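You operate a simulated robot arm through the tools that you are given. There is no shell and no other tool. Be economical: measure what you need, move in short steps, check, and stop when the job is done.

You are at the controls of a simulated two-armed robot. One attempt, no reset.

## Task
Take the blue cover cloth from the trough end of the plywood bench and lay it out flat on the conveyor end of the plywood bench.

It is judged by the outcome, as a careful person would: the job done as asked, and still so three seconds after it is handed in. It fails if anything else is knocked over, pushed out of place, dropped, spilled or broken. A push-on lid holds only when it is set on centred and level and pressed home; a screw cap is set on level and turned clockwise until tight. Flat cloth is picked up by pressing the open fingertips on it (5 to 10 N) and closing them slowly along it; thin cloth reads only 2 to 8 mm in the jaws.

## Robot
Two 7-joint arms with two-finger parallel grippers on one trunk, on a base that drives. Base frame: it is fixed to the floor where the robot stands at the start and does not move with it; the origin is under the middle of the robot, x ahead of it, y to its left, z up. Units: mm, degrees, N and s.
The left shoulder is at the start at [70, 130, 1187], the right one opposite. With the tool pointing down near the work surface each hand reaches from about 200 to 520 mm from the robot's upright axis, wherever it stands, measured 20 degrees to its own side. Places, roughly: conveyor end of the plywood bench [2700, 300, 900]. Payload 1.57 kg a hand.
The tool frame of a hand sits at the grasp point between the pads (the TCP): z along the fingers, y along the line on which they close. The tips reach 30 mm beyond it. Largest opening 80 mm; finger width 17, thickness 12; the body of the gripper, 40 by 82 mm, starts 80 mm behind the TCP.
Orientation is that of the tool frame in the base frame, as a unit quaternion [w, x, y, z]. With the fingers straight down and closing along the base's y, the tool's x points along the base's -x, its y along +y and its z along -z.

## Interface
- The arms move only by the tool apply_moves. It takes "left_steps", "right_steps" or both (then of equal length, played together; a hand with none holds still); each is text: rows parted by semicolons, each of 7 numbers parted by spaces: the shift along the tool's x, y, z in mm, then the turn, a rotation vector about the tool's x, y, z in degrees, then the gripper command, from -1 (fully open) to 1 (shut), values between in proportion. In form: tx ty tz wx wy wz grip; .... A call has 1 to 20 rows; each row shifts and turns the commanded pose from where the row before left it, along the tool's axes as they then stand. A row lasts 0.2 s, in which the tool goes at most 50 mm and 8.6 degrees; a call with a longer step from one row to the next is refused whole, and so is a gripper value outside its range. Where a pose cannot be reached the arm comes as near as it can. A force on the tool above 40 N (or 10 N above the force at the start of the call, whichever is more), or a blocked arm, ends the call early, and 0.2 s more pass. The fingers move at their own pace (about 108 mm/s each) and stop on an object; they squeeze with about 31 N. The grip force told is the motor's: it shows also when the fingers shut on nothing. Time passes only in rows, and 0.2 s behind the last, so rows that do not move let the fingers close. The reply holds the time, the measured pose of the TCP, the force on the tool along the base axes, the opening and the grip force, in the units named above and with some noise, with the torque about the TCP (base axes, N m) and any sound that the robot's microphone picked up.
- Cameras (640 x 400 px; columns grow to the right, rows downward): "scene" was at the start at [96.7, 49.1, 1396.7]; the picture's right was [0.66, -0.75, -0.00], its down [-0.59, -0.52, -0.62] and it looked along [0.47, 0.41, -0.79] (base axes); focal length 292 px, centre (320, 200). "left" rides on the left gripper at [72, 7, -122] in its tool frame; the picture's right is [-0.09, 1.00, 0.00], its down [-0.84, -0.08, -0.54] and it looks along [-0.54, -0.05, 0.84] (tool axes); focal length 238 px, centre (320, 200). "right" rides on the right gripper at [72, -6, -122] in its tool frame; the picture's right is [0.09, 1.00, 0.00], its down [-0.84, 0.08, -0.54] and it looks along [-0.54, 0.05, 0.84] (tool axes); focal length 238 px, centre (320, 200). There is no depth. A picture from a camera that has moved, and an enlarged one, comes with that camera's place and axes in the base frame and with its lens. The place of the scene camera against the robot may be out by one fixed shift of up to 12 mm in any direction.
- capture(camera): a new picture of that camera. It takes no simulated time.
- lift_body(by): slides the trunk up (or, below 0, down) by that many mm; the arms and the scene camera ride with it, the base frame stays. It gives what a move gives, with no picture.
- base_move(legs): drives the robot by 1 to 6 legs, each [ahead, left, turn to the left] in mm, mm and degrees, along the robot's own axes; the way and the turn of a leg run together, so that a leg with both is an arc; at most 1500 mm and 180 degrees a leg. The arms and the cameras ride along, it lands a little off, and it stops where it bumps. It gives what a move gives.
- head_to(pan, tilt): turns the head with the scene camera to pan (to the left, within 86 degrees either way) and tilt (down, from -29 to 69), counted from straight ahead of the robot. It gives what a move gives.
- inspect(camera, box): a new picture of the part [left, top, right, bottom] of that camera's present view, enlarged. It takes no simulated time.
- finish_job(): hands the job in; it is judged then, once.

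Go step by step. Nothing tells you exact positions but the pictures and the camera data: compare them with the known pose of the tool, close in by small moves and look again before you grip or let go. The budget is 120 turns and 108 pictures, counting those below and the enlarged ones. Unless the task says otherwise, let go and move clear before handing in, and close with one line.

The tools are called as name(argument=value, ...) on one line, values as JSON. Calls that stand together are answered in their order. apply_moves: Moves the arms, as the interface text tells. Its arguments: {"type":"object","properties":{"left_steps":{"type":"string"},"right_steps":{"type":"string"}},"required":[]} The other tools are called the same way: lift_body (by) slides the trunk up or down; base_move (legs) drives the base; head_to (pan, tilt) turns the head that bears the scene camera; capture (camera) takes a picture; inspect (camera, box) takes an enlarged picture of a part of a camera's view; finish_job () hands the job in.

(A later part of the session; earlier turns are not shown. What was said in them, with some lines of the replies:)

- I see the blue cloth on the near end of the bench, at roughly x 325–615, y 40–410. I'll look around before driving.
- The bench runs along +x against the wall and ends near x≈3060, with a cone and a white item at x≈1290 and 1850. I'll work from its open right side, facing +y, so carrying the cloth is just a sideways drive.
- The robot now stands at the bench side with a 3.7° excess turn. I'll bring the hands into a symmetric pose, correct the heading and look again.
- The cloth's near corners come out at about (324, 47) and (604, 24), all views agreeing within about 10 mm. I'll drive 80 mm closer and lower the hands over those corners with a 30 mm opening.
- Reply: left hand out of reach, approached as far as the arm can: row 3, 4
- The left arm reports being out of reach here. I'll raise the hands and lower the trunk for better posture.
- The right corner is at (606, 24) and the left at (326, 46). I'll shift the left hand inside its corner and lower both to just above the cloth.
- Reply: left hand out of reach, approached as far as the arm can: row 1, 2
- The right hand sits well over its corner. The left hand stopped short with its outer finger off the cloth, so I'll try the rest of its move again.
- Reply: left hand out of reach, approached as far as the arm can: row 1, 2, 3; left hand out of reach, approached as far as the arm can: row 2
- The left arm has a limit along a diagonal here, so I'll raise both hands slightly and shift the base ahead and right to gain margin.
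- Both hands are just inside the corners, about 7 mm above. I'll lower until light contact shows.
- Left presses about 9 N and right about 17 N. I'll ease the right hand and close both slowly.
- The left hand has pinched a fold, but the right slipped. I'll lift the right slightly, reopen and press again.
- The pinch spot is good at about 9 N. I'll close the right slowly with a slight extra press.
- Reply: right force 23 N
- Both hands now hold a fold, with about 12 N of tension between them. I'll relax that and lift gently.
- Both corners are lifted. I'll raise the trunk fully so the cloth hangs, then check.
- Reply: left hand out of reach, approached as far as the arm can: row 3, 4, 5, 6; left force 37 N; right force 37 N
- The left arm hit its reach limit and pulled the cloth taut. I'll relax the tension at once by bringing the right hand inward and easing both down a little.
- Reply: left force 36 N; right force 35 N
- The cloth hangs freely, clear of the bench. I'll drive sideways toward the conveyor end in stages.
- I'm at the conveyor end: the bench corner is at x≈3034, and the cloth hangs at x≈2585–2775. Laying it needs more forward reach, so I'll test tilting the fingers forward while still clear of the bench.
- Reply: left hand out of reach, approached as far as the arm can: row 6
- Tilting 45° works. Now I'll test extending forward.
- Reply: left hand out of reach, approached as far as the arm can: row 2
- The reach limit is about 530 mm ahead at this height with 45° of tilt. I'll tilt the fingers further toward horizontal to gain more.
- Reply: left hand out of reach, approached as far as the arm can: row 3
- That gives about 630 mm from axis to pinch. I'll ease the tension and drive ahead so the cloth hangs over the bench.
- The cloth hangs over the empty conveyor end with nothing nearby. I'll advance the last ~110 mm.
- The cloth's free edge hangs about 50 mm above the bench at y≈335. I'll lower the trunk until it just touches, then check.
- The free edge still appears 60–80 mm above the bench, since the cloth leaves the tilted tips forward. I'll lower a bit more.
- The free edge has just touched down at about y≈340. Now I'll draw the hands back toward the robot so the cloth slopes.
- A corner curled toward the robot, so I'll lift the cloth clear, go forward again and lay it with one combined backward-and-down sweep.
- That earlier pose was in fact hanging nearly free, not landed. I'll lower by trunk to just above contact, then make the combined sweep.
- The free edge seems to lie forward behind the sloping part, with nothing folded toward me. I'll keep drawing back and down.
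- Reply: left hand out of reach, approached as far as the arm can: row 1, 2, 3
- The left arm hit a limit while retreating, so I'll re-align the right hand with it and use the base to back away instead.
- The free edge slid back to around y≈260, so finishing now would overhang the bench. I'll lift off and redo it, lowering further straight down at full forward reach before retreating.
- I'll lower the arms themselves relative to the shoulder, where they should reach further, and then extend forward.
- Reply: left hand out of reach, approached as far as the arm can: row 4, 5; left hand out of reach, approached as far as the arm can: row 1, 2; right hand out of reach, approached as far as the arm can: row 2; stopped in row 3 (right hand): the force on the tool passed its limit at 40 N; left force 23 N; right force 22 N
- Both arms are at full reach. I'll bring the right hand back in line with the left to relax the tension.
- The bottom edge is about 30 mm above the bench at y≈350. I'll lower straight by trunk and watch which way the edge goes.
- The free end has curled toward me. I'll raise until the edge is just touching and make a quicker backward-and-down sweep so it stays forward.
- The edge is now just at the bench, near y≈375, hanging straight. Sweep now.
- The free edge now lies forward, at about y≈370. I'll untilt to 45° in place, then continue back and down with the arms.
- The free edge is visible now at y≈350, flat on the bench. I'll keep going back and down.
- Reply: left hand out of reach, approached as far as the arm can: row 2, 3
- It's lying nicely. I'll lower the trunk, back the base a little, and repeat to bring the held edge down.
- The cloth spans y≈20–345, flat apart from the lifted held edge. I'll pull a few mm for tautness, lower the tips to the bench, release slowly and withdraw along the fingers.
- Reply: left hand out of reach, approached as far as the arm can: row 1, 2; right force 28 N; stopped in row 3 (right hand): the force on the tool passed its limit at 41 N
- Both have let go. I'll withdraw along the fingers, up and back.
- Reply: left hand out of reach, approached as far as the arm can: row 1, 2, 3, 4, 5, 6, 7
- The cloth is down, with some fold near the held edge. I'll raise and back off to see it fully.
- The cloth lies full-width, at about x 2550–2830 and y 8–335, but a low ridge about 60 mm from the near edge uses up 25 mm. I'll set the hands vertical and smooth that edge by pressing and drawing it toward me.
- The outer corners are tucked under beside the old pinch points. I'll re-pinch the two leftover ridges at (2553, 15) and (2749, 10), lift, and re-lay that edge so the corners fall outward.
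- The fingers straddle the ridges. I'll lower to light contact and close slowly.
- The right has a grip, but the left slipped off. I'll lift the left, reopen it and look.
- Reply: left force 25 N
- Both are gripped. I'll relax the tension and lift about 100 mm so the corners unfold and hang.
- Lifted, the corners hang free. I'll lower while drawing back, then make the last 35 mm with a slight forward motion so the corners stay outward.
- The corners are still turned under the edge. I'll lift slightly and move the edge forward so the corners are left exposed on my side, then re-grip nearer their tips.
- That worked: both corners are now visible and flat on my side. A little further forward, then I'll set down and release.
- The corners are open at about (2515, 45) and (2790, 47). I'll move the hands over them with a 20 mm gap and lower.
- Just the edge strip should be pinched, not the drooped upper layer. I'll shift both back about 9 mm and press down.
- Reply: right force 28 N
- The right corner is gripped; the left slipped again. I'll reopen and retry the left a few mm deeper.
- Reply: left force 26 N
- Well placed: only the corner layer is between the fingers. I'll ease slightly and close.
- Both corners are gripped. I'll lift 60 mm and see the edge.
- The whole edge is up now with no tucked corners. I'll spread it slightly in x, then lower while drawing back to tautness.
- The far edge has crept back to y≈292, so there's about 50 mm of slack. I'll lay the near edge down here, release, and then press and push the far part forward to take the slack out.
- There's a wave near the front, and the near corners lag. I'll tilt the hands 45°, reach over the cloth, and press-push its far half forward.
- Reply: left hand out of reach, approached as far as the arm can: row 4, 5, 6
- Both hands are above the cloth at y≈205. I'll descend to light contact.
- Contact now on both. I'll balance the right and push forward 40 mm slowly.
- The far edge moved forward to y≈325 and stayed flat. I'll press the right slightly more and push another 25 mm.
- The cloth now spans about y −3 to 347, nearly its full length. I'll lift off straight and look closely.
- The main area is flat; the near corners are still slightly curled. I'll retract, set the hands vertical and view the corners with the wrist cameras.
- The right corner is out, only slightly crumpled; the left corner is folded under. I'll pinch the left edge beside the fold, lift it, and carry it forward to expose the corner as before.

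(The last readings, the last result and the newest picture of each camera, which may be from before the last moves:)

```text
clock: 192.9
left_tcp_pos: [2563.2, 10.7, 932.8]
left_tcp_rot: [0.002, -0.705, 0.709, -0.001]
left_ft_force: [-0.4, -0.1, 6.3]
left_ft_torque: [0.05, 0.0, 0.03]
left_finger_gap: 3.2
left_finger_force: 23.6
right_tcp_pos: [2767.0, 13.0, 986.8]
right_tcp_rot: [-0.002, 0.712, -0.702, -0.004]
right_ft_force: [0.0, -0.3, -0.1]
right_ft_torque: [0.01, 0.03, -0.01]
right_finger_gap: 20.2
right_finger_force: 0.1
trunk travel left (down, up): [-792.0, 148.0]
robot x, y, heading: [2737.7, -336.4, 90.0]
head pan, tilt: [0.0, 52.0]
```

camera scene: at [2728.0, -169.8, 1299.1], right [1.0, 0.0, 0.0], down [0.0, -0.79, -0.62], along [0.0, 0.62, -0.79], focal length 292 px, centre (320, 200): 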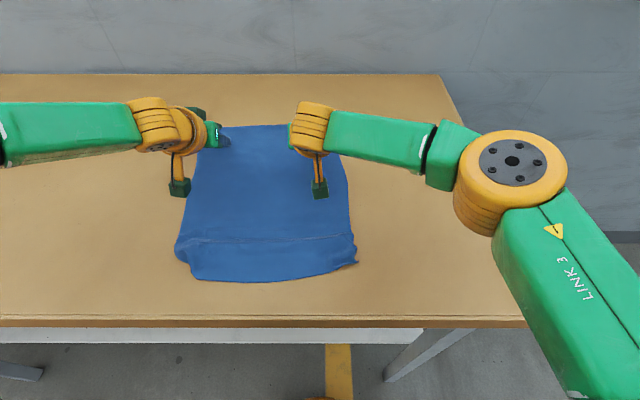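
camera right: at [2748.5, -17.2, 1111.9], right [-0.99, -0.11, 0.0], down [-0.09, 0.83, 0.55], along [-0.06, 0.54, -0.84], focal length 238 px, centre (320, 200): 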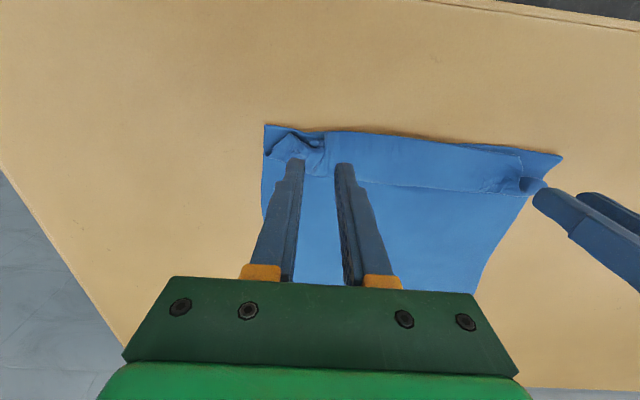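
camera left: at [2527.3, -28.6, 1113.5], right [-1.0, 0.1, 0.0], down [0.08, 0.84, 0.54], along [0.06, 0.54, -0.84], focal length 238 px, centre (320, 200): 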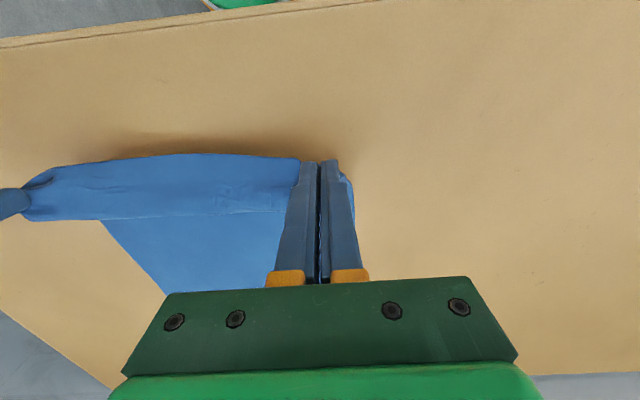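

Gripped. Lift 60 mm, then descend while moving forward.

apply_moves(left_steps="0 0 -10 0 0 0 1; 0 0 -20 0 0 0 1; 4 0 -20 0 0 0 1; 4 0 -15 0 0 0 1; 0 0 0 0 0 0 1; 0 0 0 0 0 0 1; 0 0 15 0 0 0 1; -8 0 12 0 0 0 1; -10 0 10 0 0 0 1; -10 0 6 0 0 0 1; -10 0 4 0 0 0 1; -8 0 4 0 0 0 1; 0 0 0 0 0 0 1")

inspect(camera="left", box=[200, 80, 440, 230])

```text
clock: 195.7
left_tcp_pos: [2564.1, 48.9, 945.2]
left_tcp_rot: [0.001, -0.705, 0.709, -0.002]
left_ft_force: [-0.6, 0.2, -0.2]
left_ft_torque: [0.01, -0.05, -0.02]
left_finger_gap: 3.1
left_finger_force: 23.9
right_tcp_pos: [2766.7, 15.0, 987.3]
right_tcp_rot: [-0.001, 0.713, -0.701, -0.004]
right_ft_force: [-0.8, -0.1, 0.2]
right_ft_torque: [0.01, -0.01, 0.0]
right_finger_gap: 20.1
right_finger_force: 0.1
trunk travel left (down, up): [-792.0, 148.0]
robot x, y, heading: [2738.6, -333.9, 90.3]
head pan, tilt: [0.0, 52.0]
```

```text
2.67 times, centred on (320, 155) of left
camera zoom: at [2555.0, -23.4, 1068.8], right [-0.99, 0.1, 0.0], down [0.08, 0.84, 0.54], along [0.06, 0.54, -0.84], focal length 636 px, centre (320, 320)
```

zoom: 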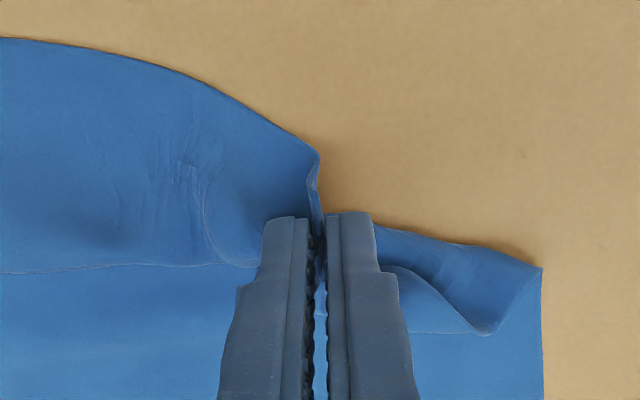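

The left corner is exposed at about (2500, 72). I'll set down, release, and bring the base in for reach.

apply_moves(left_steps="0 0 6 0 0 0 1; 0 0 6 0 0 0 1; 0 0 0 0 0 0 0.9; 0 0 0 0 0 0 0.75; 0 0 0 0 0 0 0.6; 0 0 -4 0 0 0 0.5; 0 0 -15 0 0 0 0.5; 0 0 -20 0 0 0 0.5; 0 23 0 0 0 0 1; 0 23 0 0 0 0 1; 0 0 0 0 0 0 1")

base_move(legs=[[40, 0, 0]])

inspect(camera="left", box=[200, 80, 440, 230])

```text
clock: 198.1
left_tcp_pos: [2515.6, 49.1, 971.6]
left_tcp_rot: [0.001, -0.704, 0.71, -0.002]
left_ft_force: [0.6, -0.6, 1.3]
left_ft_torque: [-0.02, 0.02, -0.01]
left_finger_gap: 0.0
left_finger_force: 21.6
right_tcp_pos: [2767.5, 14.4, 986.7]
right_tcp_rot: [-0.001, 0.713, -0.702, -0.003]
right_ft_force: [-0.4, 0.2, 0.8]
right_ft_torque: [-0.01, 0.02, -0.02]
right_finger_gap: 20.1
right_finger_force: 0.1
trunk travel left (down, up): [-792.0, 148.0]
robot x, y, heading: [2739.8, -336.9, 90.2]
head pan, tilt: [0.0, 52.0]
```

```text
clock: 199.0
left_tcp_pos: [2514.7, 84.0, 971.5]
left_tcp_rot: [0.003, -0.704, 0.711, 0.0]
left_ft_force: [-0.3, -0.1, 0.5]
left_ft_torque: [0.04, -0.03, -0.03]
left_finger_gap: 0.0
left_finger_force: 21.2
right_tcp_pos: [2766.9, 49.4, 988.7]
right_tcp_rot: [-0.003, 0.713, -0.701, -0.006]
right_ft_force: [0.7, -0.3, 0.2]
right_ft_torque: [0.07, 0.02, -0.01]
right_finger_gap: 20.0
right_finger_force: 0.0
trunk travel left (down, up): [-792.0, 148.0]
robot x, y, heading: [2740.0, -291.7, 89.9]
head pan, tilt: [0.0, 52.0]
```

```text
2.67 times, centred on (320, 155) of left
camera zoom: at [2506.7, 11.3, 1095.8], right [-0.99, 0.1, 0.0], down [0.08, 0.83, 0.55], along [0.06, 0.54, -0.84], focal length 636 px, centre (320, 320)
```

zoom: 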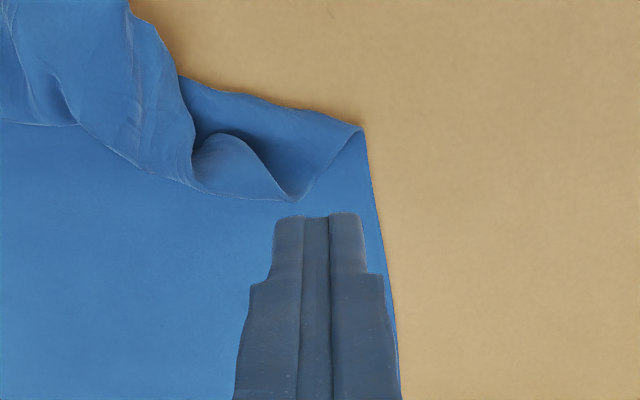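

The left corner tip is lying curled on top, at about (2528, 84). I'll pinch that tip, lift it and draw it toward me.

apply_moves(left_steps="0 -6 0 0 0 0 0.6; 2 -6 0 0 0 0 0.6; 0 0 15 0 0 0 0.6; 0 0 13 0 0 0 0.6; 0 0 6 0 0 0 0.6; 0 0 2 0 0 0 0.6; 0 0 0 0 0 0 0.6")

inspect(camera="left", box=[200, 80, 440, 230])

```text
clock: 200.6
left_tcp_pos: [2527.5, 85.7, 936.2]
left_tcp_rot: [0.001, -0.704, 0.71, -0.002]
left_ft_force: [-1.0, 0.1, 0.3]
left_ft_torque: [-0.01, -0.01, 0.03]
left_finger_gap: 16.0
left_finger_force: 0.1
right_tcp_pos: [2765.2, 54.2, 987.0]
right_tcp_rot: [-0.002, 0.712, -0.702, -0.004]
right_ft_force: [-0.7, 0.7, 0.5]
right_ft_torque: [-0.02, -0.01, -0.01]
right_finger_gap: 20.1
right_finger_force: 0.0
trunk travel left (down, up): [-792.0, 148.0]
robot x, y, heading: [2742.3, -298.3, 90.2]
head pan, tilt: [0.0, 52.0]
```

```text
2.67 times, centred on (320, 155) of left
camera zoom: at [2518.8, 14.3, 1059.4], right [-0.99, 0.1, 0.0], down [0.08, 0.84, 0.54], along [0.06, 0.54, -0.84], focal length 636 px, centre (320, 320)
```

zoom: 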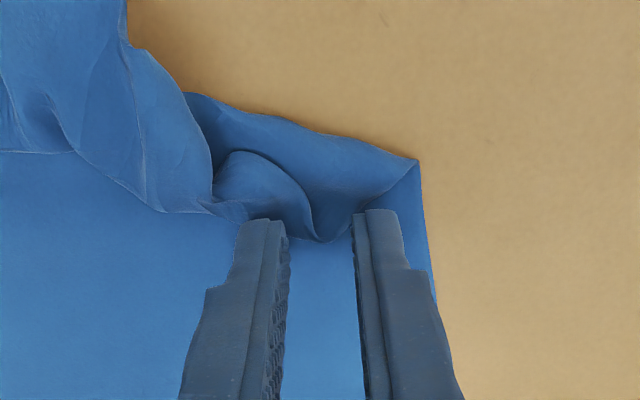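

apply_moves(left_steps="6 0 0 0 0 0 0.5; 6 0 0 0 0 0 0.5; 0 0 2 0 0 0 0.5; 0 0 1 0 0 0 0.5; 0 0 0 0 0 0 0.5")

```text
clock: 201.8
left_tcp_pos: [2526.7, 75.1, 932.9]
left_tcp_rot: [0.001, -0.704, 0.71, -0.001]
left_ft_force: [-1.1, 1.3, 10.1]
left_ft_torque: [-0.01, -0.03, 0.06]
left_finger_gap: 19.4
left_finger_force: 0.0
right_tcp_pos: [2766.3, 54.1, 986.5]
right_tcp_rot: [-0.002, 0.712, -0.702, -0.004]
right_ft_force: [0.5, 0.3, 0.7]
right_ft_torque: [-0.04, 0.01, -0.02]
right_finger_gap: 19.7
right_finger_force: 0.2
trunk travel left (down, up): [-792.0, 148.0]
robot x, y, heading: [2736.6, -292.5, 90.3]
head pan, tilt: [0.0, 52.0]
```

apply_moves(left_steps="0 0 0 0 0 0 0.56; 0 0 0 0 0 0 0.62; 0 0 0 0 0 0 0.68; 0 0 0 0 0 0 0.74; 0 0 0 0 0 0 0.8; 0 0 0 0 0 0 0.86; 0 0 0 0 0 0 0.92; 0 0 0 0 0 0 1; 0 0 0 0 0 0 1; 0 0 0 0 0 0 1; 0 0 -8 0 0 0 1; 0 0 -12 0 0 0 1; 0 0 -15 0 0 0 1; 0 0 0 0 0 0 1")

inspect(camera="left", box=[200, 80, 440, 230])

```text
clock: 204.8
left_tcp_pos: [2526.7, 76.3, 966.1]
left_tcp_rot: [0.001, -0.704, 0.71, -0.002]
left_ft_force: [1.1, 0.1, 1.5]
left_ft_torque: [0.0, -0.01, 0.02]
left_finger_gap: 1.1
left_finger_force: 23.5
right_tcp_pos: [2766.4, 55.1, 986.7]
right_tcp_rot: [-0.001, 0.713, -0.702, -0.004]
right_ft_force: [-0.3, -1.0, 0.0]
right_ft_torque: [0.03, 0.03, -0.04]
right_finger_gap: 19.7
right_finger_force: 0.0
trunk travel left (down, up): [-792.0, 148.0]
robot x, y, heading: [2740.7, -293.8, 89.9]
head pan, tilt: [0.0, 52.0]
```

```text
2.67 times, centred on (320, 155) of left
camera zoom: at [2518.7, 3.8, 1089.9], right [-0.99, 0.1, 0.0], down [0.08, 0.84, 0.54], along [0.06, 0.54, -0.84], focal length 636 px, centre (320, 320)
```

zoom: 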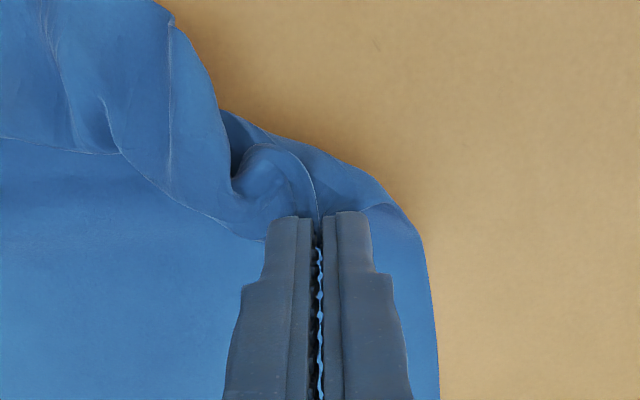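

The tip is held. I'll draw it toward me and slightly outward, then lay it at the corner's proper place.

apply_moves(left_steps="10 2 0 0 0 0 1; 12 2 0 0 0 0 1; 12 2 0 0 0 0 1; 12 2 4 0 0 0 1; 12 2 6 0 0 0 1; 10 2 8 0 0 0 1; 6 2 8 0 0 0 1; 0 0 6 0 0 0 1; 0 0 0 0 0 0 1")

capture(camera="left")

```text
clock: 206.8
left_tcp_pos: [2513.9, 1.7, 934.9]
left_tcp_rot: [0.002, -0.704, 0.71, -0.003]
left_ft_force: [0.3, 1.1, 0.8]
left_ft_torque: [-0.04, -0.01, -0.02]
left_finger_gap: 1.2
left_finger_force: 23.6
right_tcp_pos: [2766.3, 54.1, 986.6]
right_tcp_rot: [-0.001, 0.713, -0.702, -0.003]
right_ft_force: [-0.6, -0.5, 0.1]
right_ft_torque: [-0.01, 0.03, 0.02]
right_finger_gap: 19.9
right_finger_force: 0.1
trunk travel left (down, up): [-792.0, 148.0]
robot x, y, heading: [2743.5, -297.0, 90.3]
head pan, tilt: [0.0, 52.0]
```

```text
9 pictures are left
camera left: at [2504.6, -70.8, 1057.0], right [-0.99, 0.1, 0.0], down [0.08, 0.84, 0.54], along [0.06, 0.54, -0.84], focal length 238 px, centre (320, 200)
```

left: 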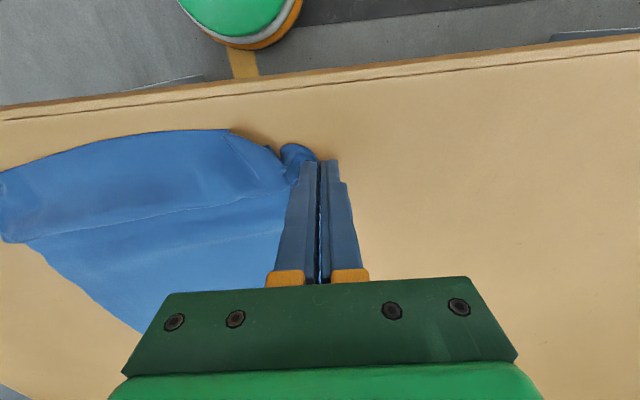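

apply_moves(left_steps="2 4 0 0 0 0 1; 2 4 1 0 0 0 1; 0 0 1 0 0 0 1; 0 0 0 0 0 0 0.85; 0 0 0 0 0 0 0.7; 0 0 0 0 0 0 0.6; 0 0 -4 0 0 0 0.6; 0 0 -15 0 0 0 0.6; 0 0 -20 0 0 0 0.6; 0 0 -20 0 0 0 0.6; 0 0 -20 0 0 0 0.6; 0 0 0 0 0 0 0.6")

capture(camera="left")

capture(camera="right")

```text
clock: 209.4
left_tcp_pos: [2504.0, -3.6, 1010.5]
left_tcp_rot: [0.001, -0.704, 0.71, -0.002]
left_ft_force: [-0.2, -0.7, 0.0]
left_ft_torque: [-0.01, 0.0, -0.01]
left_finger_gap: 16.0
left_finger_force: 0.0
right_tcp_pos: [2765.5, 55.1, 986.0]
right_tcp_rot: [-0.001, 0.712, -0.702, -0.003]
right_ft_force: [-0.9, 0.1, 0.3]
right_ft_torque: [0.0, 0.0, 0.02]
right_finger_gap: 20.1
right_finger_force: 0.1
trunk travel left (down, up): [-792.0, 148.0]
robot x, y, heading: [2736.8, -288.5, 89.9]
head pan, tilt: [0.0, 52.0]
```

```text
8 pictures are left
camera left: at [2495.8, -75.1, 1135.0], right [-0.99, 0.1, 0.0], down [0.08, 0.84, 0.54], along [0.06, 0.54, -0.84], focal length 238 px, centre (320, 200)
```

left: 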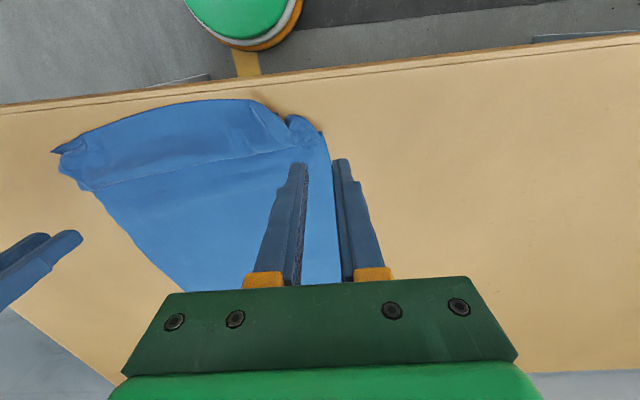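

```text
7 pictures are left
camera right: at [2774.7, -17.2, 1107.4], right [-0.99, -0.11, 0.0], down [-0.09, 0.83, 0.55], along [-0.06, 0.54, -0.84], focal length 238 px, centre (320, 200)
```

right: 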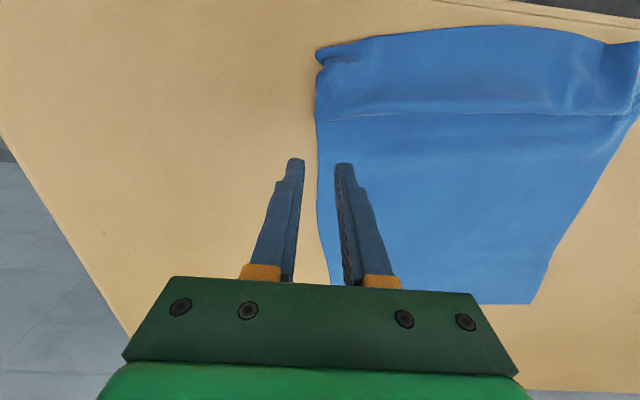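

Most of it is flat; the right corner is at about (2775, −13) and the left at (2499, −6). I'll raise the hands and check the overall view.

lift_body(by=140)

base_move(legs=[[-200, 0, 0]])

inspect(camera="scene", box=[170, 90, 390, 260])

```text
clock: 211.0
left_tcp_pos: [2504.2, -2.9, 1150.6]
left_tcp_rot: [0.0, -0.703, 0.711, -0.002]
left_ft_force: [-0.3, -0.3, -0.1]
left_ft_torque: [0.0, 0.01, 0.01]
left_finger_gap: 16.1
left_finger_force: 0.1
right_tcp_pos: [2766.6, 55.0, 1127.0]
right_tcp_rot: [-0.002, 0.712, -0.702, -0.004]
right_ft_force: [0.2, 0.2, 0.2]
right_ft_torque: [-0.01, 0.01, -0.01]
right_finger_gap: 20.1
right_finger_force: 0.1
trunk travel left (down, up): [-932.0, 8.0]
robot x, y, heading: [2740.3, -291.6, 90.0]
head pan, tilt: [0.0, 52.0]
```

```text
clock: 212.6
left_tcp_pos: [2505.2, -187.5, 1150.1]
left_tcp_rot: [0.0, -0.704, 0.71, -0.003]
left_ft_force: [1.0, 1.2, 0.2]
left_ft_torque: [-0.04, 0.0, 0.0]
left_finger_gap: 16.1
left_finger_force: 0.0
right_tcp_pos: [2766.6, -130.4, 1125.5]
right_tcp_rot: [0.0, 0.713, -0.701, -0.003]
right_ft_force: [1.0, -0.7, -0.2]
right_ft_torque: [-0.03, 0.02, -0.05]
right_finger_gap: 20.1
right_finger_force: 0.1
trunk travel left (down, up): [-932.0, 8.0]
robot x, y, heading: [2742.3, -481.2, 90.3]
head pan, tilt: [0.0, 52.0]
```

```text
2.35 times, centred on (280, 175) of scene
camera zoom: at [2728.3, -352.1, 1502.9], right [1.0, 0.0, 0.0], down [0.0, -0.79, -0.61], along [0.0, 0.61, -0.79], focal length 686 px, centre (414, 259)
```

zoom: 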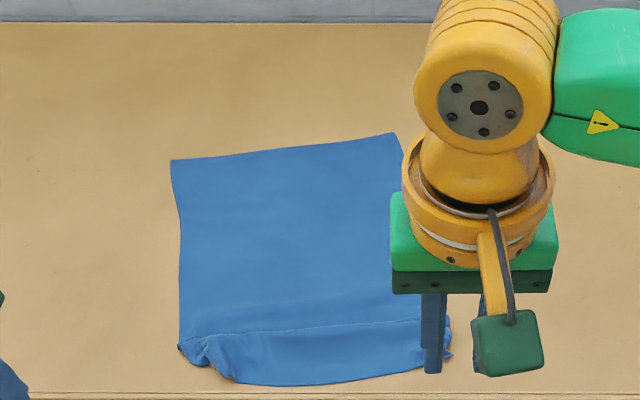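

The far-left part has been dragged back and slack remains there. I'll repeat the forward push, which worked well, with a longer stroke on the left.

apply_moves(left_steps="-28 -10 0 0 0 0 0.6; -28 -10 0 0 0 0 0.6; 0 -10 0 0 -7.5 0 0.6; 0 0 0 0 -7.5 0 0.6; 0 0 0 0 -7.5 0 0.6; 0 0 0 0 -7.5 0 0.6; 0 0 0 0 -7.5 0 0.6; 0 0 0 0 -7.5 0 0.6; -18 0 18 0 0 0 0.6; -18 0 18 0 0 0 0.6; -18 0 18 0 0 0 0.6; -18 0 18 0 0 0 0.6; -18 0 18 0 0 0 0.6; 0 0 0 0 0 0 0.6", right_steps="0 14 0 0 0 0 0.6; 0 14 0 0 0 0 0.6; 0 14 0 0 -7.5 0 0.6; 0 0 0 0 -7.5 0 0.6; 0 0 0 0 -7.5 0 0.6; 0 0 0 0 -7.5 0 0.6; 0 0 0 0 -7.5 0 0.6; 0 0 0 0 -7.5 0 0.6; -18 0 18 0 0 0 0.6; -18 0 18 0 0 0 0.6; -18 0 18 0 0 0 0.6; -18 0 18 0 0 0 0.6; -18 0 18 0 0 0 0.6; 0 0 0 0 0 0 0.6")

base_move(legs=[[190, 0, 0]])

lift_body(by=-150)

```text
clock: 215.6
left_tcp_pos: [2529.3, 34.3, 1156.1]
left_tcp_rot: [0.273, -0.652, 0.656, 0.267]
left_ft_force: [0.1, -0.5, 0.1]
left_ft_torque: [-0.01, -0.01, 0.01]
left_finger_gap: 16.0
left_finger_force: 0.1
left hand out of reach, approached as far as the arm can: row 7, 8
right_tcp_pos: [2722.0, -6.8, 1132.0]
right_tcp_rot: [-0.269, 0.657, -0.648, -0.276]
right_ft_force: [-0.8, -0.2, -0.6]
right_ft_torque: [0.01, -0.02, 0.0]
right_finger_gap: 15.7
right_finger_force: 0.1
trunk travel left (down, up): [-932.0, 8.0]
robot x, y, heading: [2737.0, -480.9, 90.3]
head pan, tilt: [0.0, 52.0]
```

```text
clock: 217.1
left_tcp_pos: [2526.4, 219.2, 1157.9]
left_tcp_rot: [0.274, -0.652, 0.654, 0.269]
left_ft_force: [0.7, 1.0, 0.8]
left_ft_torque: [-0.01, 0.04, 0.02]
left_finger_gap: 16.0
left_finger_force: 0.2
right_tcp_pos: [2718.8, 179.3, 1133.5]
right_tcp_rot: [-0.27, 0.658, -0.645, -0.278]
right_ft_force: [-0.5, -0.2, -0.6]
right_ft_torque: [0.01, 0.02, 0.02]
right_finger_gap: 16.1
right_finger_force: 0.0
trunk travel left (down, up): [-932.0, 8.0]
robot x, y, heading: [2742.9, -294.4, 90.7]
head pan, tilt: [0.0, 52.0]
```

```text
clock: 218.9
left_tcp_pos: [2526.8, 222.6, 1005.5]
left_tcp_rot: [0.273, -0.652, 0.654, 0.268]
left_ft_force: [-0.2, 0.5, -0.7]
left_ft_torque: [-0.02, 0.01, -0.03]
left_finger_gap: 15.8
left_finger_force: 0.1
right_tcp_pos: [2720.7, 182.6, 981.9]
right_tcp_rot: [-0.269, 0.658, -0.647, -0.277]
right_ft_force: [0.3, -0.6, 0.0]
right_ft_torque: [0.01, 0.02, 0.0]
right_finger_gap: 15.9
right_finger_force: 0.1
trunk travel left (down, up): [-782.0, 158.0]
robot x, y, heading: [2739.9, -294.5, 90.2]
head pan, tilt: [0.0, 52.0]
```

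apply_moves(left_steps="16 0 -16 0 0 0 0.6; 16 0 -16 0 0 0 0.6; 17 0 17 0 0 0 0.6; 17 0 17 0 0 0 0.6; 17 0 17 0 0 0 0.6; 0 0 0 0 0 0 0.6", right_steps="-7 0 7 0 0 0 0.6; -7 0 7 0 0 0 0.6; 11.3 0 11.3 0 0 0 0.6; 11.3 0 11.3 0 0 0 0.6; 11.3 0 11.3 0 0 0 0.6; 0 0 0 0 0 0 0.6")

```text
clock: 220.3
left_tcp_pos: [2528.1, 177.6, 934.1]
left_tcp_rot: [0.272, -0.653, 0.653, 0.269]
left_ft_force: [0.2, 1.2, -0.9]
left_ft_torque: [0.0, 0.01, 0.02]
left_finger_gap: 16.1
left_finger_force: 0.1
right_tcp_pos: [2720.9, 203.7, 933.7]
right_tcp_rot: [-0.268, 0.658, -0.646, -0.277]
right_ft_force: [-0.7, 0.2, -0.6]
right_ft_torque: [0.03, 0.0, 0.01]
right_finger_gap: 16.0
right_finger_force: 0.0
trunk travel left (down, up): [-782.0, 158.0]
robot x, y, heading: [2740.6, -289.5, 90.2]
head pan, tilt: [0.0, 52.0]
```

apply_moves(left_steps="2.1 0 2.1 0 0 0 0.6; 1 0 1 0 0 0 0.6; 0.6 0 0.6 0 0 0 0.6; 0 0 0 0 0 0 0.6", right_steps="2.1 0 2.1 0 0 0 0.6; 1 0 1 0 0 0 0.6; 0.7 0 0.7 0 0 0 0.6; 0 0 0 0 0 0 0.6")

```text
clock: 221.3
left_tcp_pos: [2527.9, 177.9, 927.8]
left_tcp_rot: [0.273, -0.652, 0.654, 0.269]
left_ft_force: [-0.5, 0.1, 4.3]
left_ft_torque: [0.07, 0.0, -0.01]
left_finger_gap: 16.2
left_finger_force: 0.1
right_tcp_pos: [2721.5, 201.8, 927.9]
right_tcp_rot: [-0.268, 0.659, -0.646, -0.277]
right_ft_force: [-0.2, 1.1, 0.9]
right_ft_torque: [0.04, 0.03, -0.02]
right_finger_gap: 16.1
right_finger_force: 0.1
trunk travel left (down, up): [-782.0, 158.0]
robot x, y, heading: [2738.1, -291.3, 90.4]
head pan, tilt: [0.0, 52.0]
```

Light contact on both. Now the push: left about 75 mm, right about 45 mm.

apply_moves(left_steps="0.3 0 0.3 0 0 0 0.6; -4.4 0 4.5 0 0 0 0.6; -4.4 0 4.5 0 0 0 0.6; -4.4 0 4.5 0 0 0 0.6; -4.4 0 4.5 0 0 0 0.6; -4.4 0 4.5 0 0 0 0.6; -4.4 0 4.5 0 0 0 0.6; -4.4 0 4.5 0 0 0 0.6; -4.4 0 4.5 0 0 0 0.6; -4.4 0 4.5 0 0 0 0.6; -4.4 0 4.5 0 0 0 0.6; -4.4 0 4.5 0 0 0 0.6; -4.4 0 4.5 0 0 0 0.6; 0 0 0 0 0 0 0.6", right_steps="0.6 0 0.6 0 0 0 0.6; -2.6 0 2.7 0 0 0 0.6; -2.6 0 2.7 0 0 0 0.6; -2.6 0 2.7 0 0 0 0.6; -2.6 0 2.7 0 0 0 0.6; -2.6 0 2.7 0 0 0 0.6; -2.6 0 2.7 0 0 0 0.6; -2.6 0 2.7 0 0 0 0.6; -2.6 0 2.7 0 0 0 0.6; -2.6 0 2.7 0 0 0 0.6; -2.6 0 2.7 0 0 0 0.6; -2.6 0 2.7 0 0 0 0.6; -2.6 0 2.7 0 0 0 0.6; 0 0 0 0 0 0 0.6")

capture(camera="scene")

```text
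clock: 224.3
left_tcp_pos: [2523.1, 244.6, 933.6]
left_tcp_rot: [0.273, -0.652, 0.655, 0.267]
left_ft_force: [-0.9, 0.6, -0.5]
left_ft_torque: [0.0, -0.01, 0.0]
left_finger_gap: 16.3
left_finger_force: 0.0
left hand out of reach, approached as far as the arm can: row 12, 13
right_tcp_pos: [2718.6, 245.5, 928.3]
right_tcp_rot: [-0.27, 0.658, -0.647, -0.277]
right_ft_force: [0.9, -0.9, 4.5]
right_ft_torque: [0.06, -0.05, 0.0]
right_finger_gap: 15.9
right_finger_force: 0.1
trunk travel left (down, up): [-782.0, 158.0]
robot x, y, heading: [2738.6, -293.2, 90.3]
head pan, tilt: [0.0, 52.0]
```

```text
5 pictures are left
camera scene: at [2727.0, -170.7, 1353.7], right [1.0, 0.01, 0.0], down [0.0, -0.79, -0.62], along [0.0, 0.62, -0.79], focal length 292 px, centre (320, 200)
```

scene: 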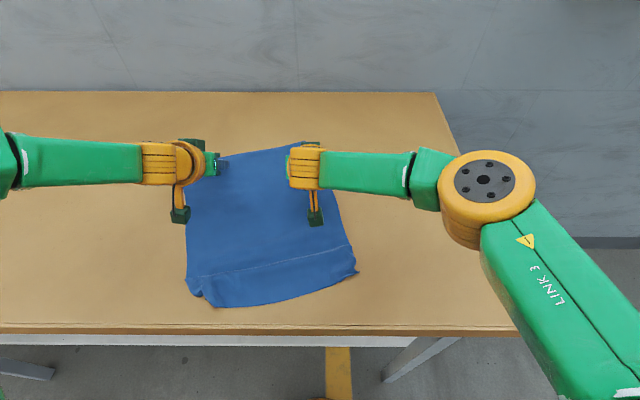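

The right side moved to y≈358; the left slipped near its limit, so the cloth is a bit rotated. I'll repeat the left stroke with firmer pressure while the right stays pressed.

apply_moves(left_steps="-10 0 -10 0 0 0 0.6; 16 0 -16 0 0 0 0.6; 16 0 -16 0 0 0 0.6; 16 0 -16 0 0 0 0.6; 7 0 7 0 0 0 0.6; 5 0 5 0 0 0 0.6; 1.5 0 1.5 0 0 0 0.6; 0.7 0 0.7 0 0 0 0.6; 0 0 0 0 0 0 0.6")

```text
clock: 226.3
left_tcp_pos: [2523.2, 177.2, 928.9]
left_tcp_rot: [0.274, -0.652, 0.654, 0.27]
left_ft_force: [-1.4, 0.7, 10.3]
left_ft_torque: [0.15, 0.01, 0.02]
left_finger_gap: 15.9
left_finger_force: 0.1
right_tcp_pos: [2718.0, 245.7, 928.2]
right_tcp_rot: [-0.27, 0.657, -0.647, -0.277]
right_ft_force: [-0.9, 0.6, 1.7]
right_ft_torque: [0.01, -0.04, -0.01]
right_finger_gap: 15.8
right_finger_force: 0.1
trunk travel left (down, up): [-782.0, 158.0]
robot x, y, heading: [2737.9, -293.4, 90.3]
head pan, tilt: [0.0, 52.0]
```

apply_moves(left_steps="0.2 0 0.2 0 0 0 0.6; -3.5 0 3.6 0 0 0 0.6; -3.5 0 3.6 0 0 0 0.6; -3.5 0 3.6 0 0 0 0.6; -3.5 0 3.6 0 0 0 0.6; -3.5 0 3.6 0 0 0 0.6; -3.5 0 3.6 0 0 0 0.6; -3.5 0 3.6 0 0 0 0.6; -3.5 0 3.6 0 0 0 0.6; -3.5 0 3.6 0 0 0 0.6; -3.5 0 3.6 0 0 0 0.6; -3.5 0 3.6 0 0 0 0.6; 0 0 0 0 0 0 0.6", right_steps="0.4 0 0.4 0 0 0 0.6; 0 0 0 0 0 0 0.6; 0 0 0 0 0 0 0.6; 0 0 0 0 0 0 0.6; 0 0 0 0 0 0 0.6; 0 0 0 0 0 0 0.6; 0 0 0 0 0 0 0.6; 0 0 0 0 0 0 0.6; 0 0 0 0 0 0 0.6; 0 0 0 0 0 0 0.6; 0 0 0 0 0 0 0.6; 0 0 0 0 0 0 0.6; 0 0 0 0 0 0 0.6")

capture(camera="scene")

```text
clock: 229.1
left_tcp_pos: [2525.1, 230.9, 929.2]
left_tcp_rot: [0.273, -0.652, 0.654, 0.27]
left_ft_force: [-0.3, -3.7, 13.1]
left_ft_torque: [0.1, -0.01, -0.02]
left_finger_gap: 15.9
left_finger_force: 0.1
right_tcp_pos: [2718.9, 244.9, 928.8]
right_tcp_rot: [-0.27, 0.658, -0.645, -0.279]
right_ft_force: [1.0, 0.1, -0.1]
right_ft_torque: [0.04, 0.04, 0.03]
right_finger_gap: 15.9
right_finger_force: 0.1
trunk travel left (down, up): [-782.0, 158.0]
robot x, y, heading: [2735.5, -291.7, 90.4]
head pan, tilt: [0.0, 52.0]
```

```text
4 pictures are left
camera scene: at [2728.6, -173.7, 1354.0], right [1.0, 0.01, 0.0], down [0.0, -0.79, -0.62], along [0.0, 0.62, -0.79], focal length 292 px, centre (320, 200)
```

scene: 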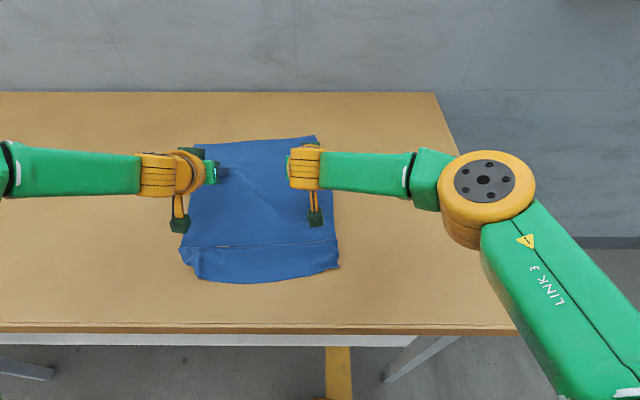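

The cloth now lies at about y 17–350 and nearly square. I'll lift off, return the hands to vertical and give the near edge a light press-and-draw to take out the remaining wave.

lift_body(by=120)

apply_moves(left_steps="0 0 0 0 0 0 0.5; 20 0 -20 0 0 0 0.5; 20 0 -20 0 0 0 0.5; 20 0 -20 0 0 0 0.5; 20 0 -20 0 0 0 0.5; 0 0 0 0 7.5 0 0.3; 0 0 0 0 7.5 0 0.3; 12 0 -8 0 7.5 0 0.3; 15 0 -6 0 7.5 0 0.3; 15 0 -4 0 7.5 0 0.3; 15 0 0 0 7.5 0 0.3; 0 0 0 0 0 0 0.3", right_steps="0 0 0 0 0 0 0.5; 20 -5 -20 0 0 0 0.5; 20 -5 -20 0 0 0 0.5; 20 -5 -20 0 0 0 0.5; 20 -5 -20 0 0 0 0.5; 6 0 -6 0 7.5 0 0.3; 6 0 -6 0 7.5 0 0.3; 12 0 -8 0 7.5 0 0.3; 15 0 -6 0 7.5 0 0.3; 15 0 -4 0 7.5 0 0.3; 15 0 0 0 7.5 0 0.3; 0 0 0 0 0 0 0.3")

inspect(camera="scene", box=[140, 100, 400, 300])

```text
clock: 230.6
left_tcp_pos: [2523.3, 234.9, 1045.1]
left_tcp_rot: [0.271, -0.653, 0.654, 0.268]
left_ft_force: [0.5, -0.2, -0.1]
left_ft_torque: [-0.02, 0.01, -0.01]
left_finger_gap: 16.2
left_finger_force: 0.1
right_tcp_pos: [2718.7, 249.2, 1046.3]
right_tcp_rot: [-0.27, 0.658, -0.647, -0.277]
right_ft_force: [0.3, -0.6, 1.1]
right_ft_torque: [-0.02, -0.02, 0.0]
right_finger_gap: 16.0
right_finger_force: 0.1
trunk travel left (down, up): [-902.0, 38.0]
robot x, y, heading: [2738.0, -294.2, 90.7]
head pan, tilt: [0.0, 52.0]
```

```text
clock: 233.2
left_tcp_pos: [2524.3, 58.7, 1045.3]
left_tcp_rot: [0.001, -0.706, 0.708, -0.003]
left_ft_force: [-0.1, -0.1, -1.5]
left_ft_torque: [0.02, 0.01, -0.01]
left_finger_gap: 28.0
left_finger_force: 0.0
right_tcp_pos: [2741.3, 58.8, 1044.0]
right_tcp_rot: [-0.001, 0.714, -0.7, -0.004]
right_ft_force: [0.7, 1.4, -0.2]
right_ft_torque: [0.0, 0.02, -0.02]
right_finger_gap: 28.1
right_finger_force: 0.0
trunk travel left (down, up): [-902.0, 38.0]
robot x, y, heading: [2740.1, -294.5, 90.5]
head pan, tilt: [0.0, 52.0]
```

```text
2.00 times, centred on (270, 200) of scene
camera zoom: at [2727.0, -168.5, 1473.4], right [1.0, 0.01, 0.0], down [0.0, -0.79, -0.62], along [0.0, 0.62, -0.79], focal length 583 px, centre (420, 200)
```

zoom: 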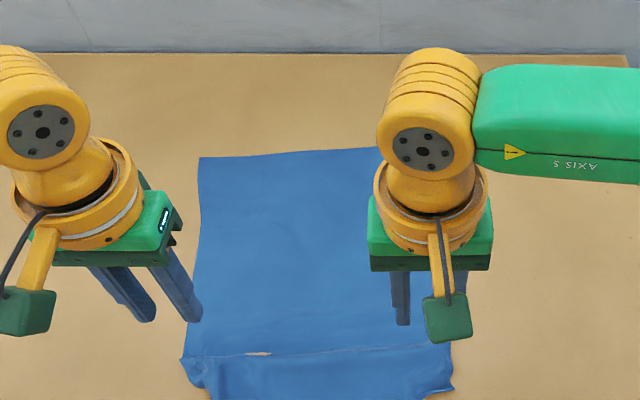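

A wave remains about 45 mm from the near edge (edge at y≈35). I'll descend at y≈50 to light contact and draw it back.

apply_moves(left_steps="3 0 20 0 0 0 0.3; 3 0 20 0 0 0 0.3; 3 0 20 0 0 0 0.3; 0 0 20 0 0 0 0.3; 0 0 20 0 0 0 0.3; 0 0 8 0 0 0 0.3; 0 0 3 0 0 0 0.3; 0 0 2 0 0 0 0.3; 0 0 0 0 0 0 0.3", right_steps="3 0 20 0 0 0 0.3; 3 0 20 0 0 0 0.3; 3 0 20 0 0 0 0.3; 0 0 20 0 0 0 0.3; 0 0 20 0 0 0 0.3; 0 0 7 0 0 0 0.3; 0 0 3 0 0 0 0.3; 0 0 2 0 0 0 0.3; 0 0 0 0 0 0 0.3")

```text
clock: 235.2
left_tcp_pos: [2518.9, 43.6, 944.4]
left_tcp_rot: [0.001, -0.706, 0.708, -0.003]
left_ft_force: [-0.1, -0.7, 0.7]
left_ft_torque: [0.0, -0.02, 0.03]
left_finger_gap: 28.1
left_finger_force: 0.0
left hand out of reach, approached as far as the arm can: row 5, 6, 8
right_tcp_pos: [2741.1, 48.2, 933.0]
right_tcp_rot: [-0.002, 0.714, -0.7, -0.004]
right_ft_force: [0.3, 0.5, 0.0]
right_ft_torque: [0.01, 0.02, -0.02]
right_finger_gap: 27.8
right_finger_force: 0.0
trunk travel left (down, up): [-902.0, 38.0]
robot x, y, heading: [2738.7, -291.7, 90.2]
head pan, tilt: [0.0, 52.0]
```

apply_moves(left_steps="0 0 -20 0 0 0 0.3; 0 0 -20 0 0 0 0.3; 0 0 0 0 0 0 0.3", right_steps="0 0 -20 0 0 0 0.3; 0 0 -20 0 0 0 0.3; 0 0 0 0 0 0 0.3")

lift_body(by=-40)

apply_moves(left_steps="-4 -2 6 0 0 0 0.3; 0 0 4 0 0 0 0.3; 0 0 2 0 0 0 0.3; 0 0 0 0 0 0 0.3", right_steps="0 0 0 0 0 0 0.3; 0 0 0 0 0 0 0.3; 0 0 1 0 0 0 0.3; 0 0 0 0 0 0 0.3")

```text
clock: 236.0
left_tcp_pos: [2518.1, 44.4, 985.4]
left_tcp_rot: [0.001, -0.706, 0.708, -0.002]
left_ft_force: [-0.1, -0.8, -0.6]
left_ft_torque: [-0.01, 0.02, 0.04]
left_finger_gap: 28.1
left_finger_force: 0.1
right_tcp_pos: [2743.3, 48.5, 974.6]
right_tcp_rot: [-0.002, 0.713, -0.701, -0.004]
right_ft_force: [-0.3, 0.3, 0.3]
right_ft_torque: [-0.01, -0.01, -0.02]
right_finger_gap: 28.2
right_finger_force: 0.0
trunk travel left (down, up): [-902.0, 38.0]
robot x, y, heading: [2740.8, -294.2, 90.2]
head pan, tilt: [0.0, 52.0]
```

```text
clock: 236.8
left_tcp_pos: [2519.1, 43.8, 944.5]
left_tcp_rot: [0.001, -0.706, 0.708, -0.002]
left_ft_force: [1.3, -0.3, 0.4]
left_ft_torque: [-0.01, -0.01, 0.03]
left_finger_gap: 28.2
left_finger_force: 0.0
right_tcp_pos: [2742.7, 48.1, 933.8]
right_tcp_rot: [-0.002, 0.714, -0.7, -0.004]
right_ft_force: [0.4, 0.2, 0.0]
right_ft_torque: [-0.04, -0.01, -0.02]
right_finger_gap: 28.0
right_finger_force: 0.1
trunk travel left (down, up): [-862.0, 78.0]
robot x, y, heading: [2734.7, -291.4, 90.3]
head pan, tilt: [0.0, 52.0]
```

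```text
clock: 237.8
left_tcp_pos: [2521.7, 48.6, 932.5]
left_tcp_rot: [0.001, -0.705, 0.709, -0.002]
left_ft_force: [0.4, 0.5, 3.1]
left_ft_torque: [0.0, -0.04, -0.03]
left_finger_gap: 27.7
left_finger_force: 0.1
right_tcp_pos: [2744.7, 48.8, 931.9]
right_tcp_rot: [-0.002, 0.714, -0.701, -0.004]
right_ft_force: [0.5, 0.0, 0.1]
right_ft_torque: [-0.03, 0.0, -0.02]
right_finger_gap: 27.8
right_finger_force: 0.0
trunk travel left (down, up): [-862.0, 78.0]
robot x, y, heading: [2738.0, -293.2, 90.5]
head pan, tilt: [0.0, 52.0]
```

Contact on the left, almost on the right. I'll press slightly, draw back 32 mm with a little outward spread, and lift off.

apply_moves(left_steps="0 0 0.6 0 0 0 0.3; 4 0.6 0.1 0 0 0 0.3; 4 0.6 0 0 0 0 0.3; 4 0.6 0 0 0 0 0.3; 4 0.6 0 0 0 0 0.3; 4 0.6 0 0 0 0 0.3; 4 0.6 0 0 0 0 0.3; 4 0.6 0 0 0 0 0.3; 4 0.6 0 0 0 0 0.3; 0 0 0 0 0 0 0.3; 0 0 -5 0 0 0 0.3; 0 0 -20 0 0 0 0.3; 0 0 -20 0 0 0 0.3; 0 0 -20 0 0 0 0.3; 0 0 -20 0 0 0 0.3", right_steps="0 0 1.4 0 0 0 0.3; 4 -0.6 0.2 0 0 0 0.3; 4 -0.6 0 0 0 0 0.3; 4 -0.6 0 0 0 0 0.3; 4 -0.6 0 0 0 0 0.3; 4 -0.6 0 0 0 0 0.3; 4 -0.6 0 0 0 0 0.3; 4 -0.6 0 0 0 0 0.3; 4 -0.6 0 0 0 0 0.3; 0 0 0 0 0 0 0.3; 0 0 -5 0 0 0 0.3; 0 0 -20 0 0 0 0.3; 0 0 -20 0 0 0 0.3; 0 0 -20 0 0 0 0.3; 0 0 -20 0 0 0 0.3")

lift_body(by=75)

base_move(legs=[[-300, 0, 0]])

inspect(camera="scene", box=[170, 60, 400, 230])

```text
clock: 241.0
left_tcp_pos: [2516.3, 18.0, 1017.3]
left_tcp_rot: [0.002, -0.706, 0.708, -0.001]
left_ft_force: [0.0, -0.2, -0.7]
left_ft_torque: [0.01, 0.01, 0.02]
left_finger_gap: 28.1
left_finger_force: 0.0
right_tcp_pos: [2749.7, 17.5, 1017.9]
right_tcp_rot: [-0.002, 0.714, -0.7, -0.004]
right_ft_force: [0.2, -0.3, -0.9]
right_ft_torque: [0.0, 0.0, -0.01]
right_finger_gap: 28.1
right_finger_force: 0.0
trunk travel left (down, up): [-862.0, 78.0]
robot x, y, heading: [2741.1, -290.2, 90.2]
head pan, tilt: [0.0, 52.0]
```

```text
clock: 242.1
left_tcp_pos: [2515.2, 17.8, 1091.5]
left_tcp_rot: [0.001, -0.705, 0.709, -0.002]
left_ft_force: [-0.4, -0.5, -0.3]
left_ft_torque: [-0.02, 0.04, 0.02]
left_finger_gap: 28.2
left_finger_force: 0.0
right_tcp_pos: [2749.5, 18.4, 1092.4]
right_tcp_rot: [-0.002, 0.714, -0.7, -0.004]
right_ft_force: [0.5, 0.0, 1.0]
right_ft_torque: [-0.03, -0.01, -0.01]
right_finger_gap: 28.0
right_finger_force: 0.1
trunk travel left (down, up): [-937.0, 3.0]
robot x, y, heading: [2740.7, -291.9, 90.2]
head pan, tilt: [0.0, 52.0]
```

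```text
clock: 244.1
left_tcp_pos: [2516.1, -268.3, 1092.6]
left_tcp_rot: [-0.001, 0.708, -0.706, 0.003]
left_ft_force: [-0.7, 0.5, 0.2]
left_ft_torque: [-0.03, 0.01, -0.02]
left_finger_gap: 28.3
left_finger_force: 0.1
right_tcp_pos: [2750.5, -267.5, 1093.1]
right_tcp_rot: [0.0, 0.715, -0.699, -0.003]
right_ft_force: [0.1, -0.4, -0.5]
right_ft_torque: [-0.04, 0.01, 0.01]
right_finger_gap: 28.1
right_finger_force: 0.1
trunk travel left (down, up): [-937.0, 3.0]
robot x, y, heading: [2740.9, -580.7, 90.5]
head pan, tilt: [0.0, 52.0]
```

```text
2.35 times, centred on (285, 145) of scene
camera zoom: at [2728.9, -451.8, 1508.1], right [1.0, 0.01, 0.0], down [0.01, -0.79, -0.61], along [-0.01, 0.61, -0.79], focal length 686 px, centre (402, 329)
```

zoom: 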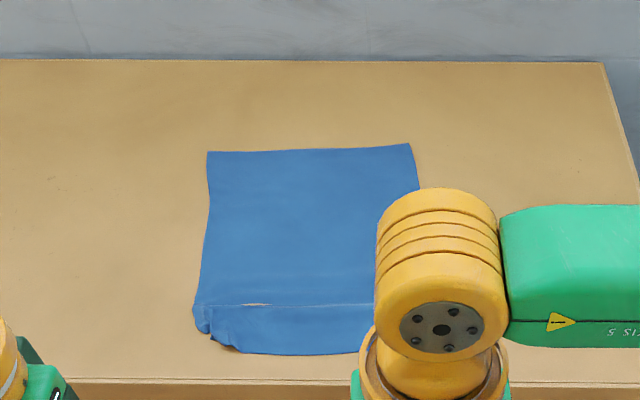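

The blue cloth is laid out on the conveyor end of the bench. It covers about y −15 to 335 and is open to nearly its full size. The near-left corner is still slightly crumpled. The hands are clear, nothing else was disturbed, so I'm handing it in.

finish_job()

```text
The job is handed in.
```

The blue cover cloth is on the conveyor end of the plywood bench, laid out nearly to full size and fully on the bench, with a small crumple left at its near-left corner and a faint crease near the front edge. It sits toward the front of the bench, about 150 mm from the rough point given for that end.
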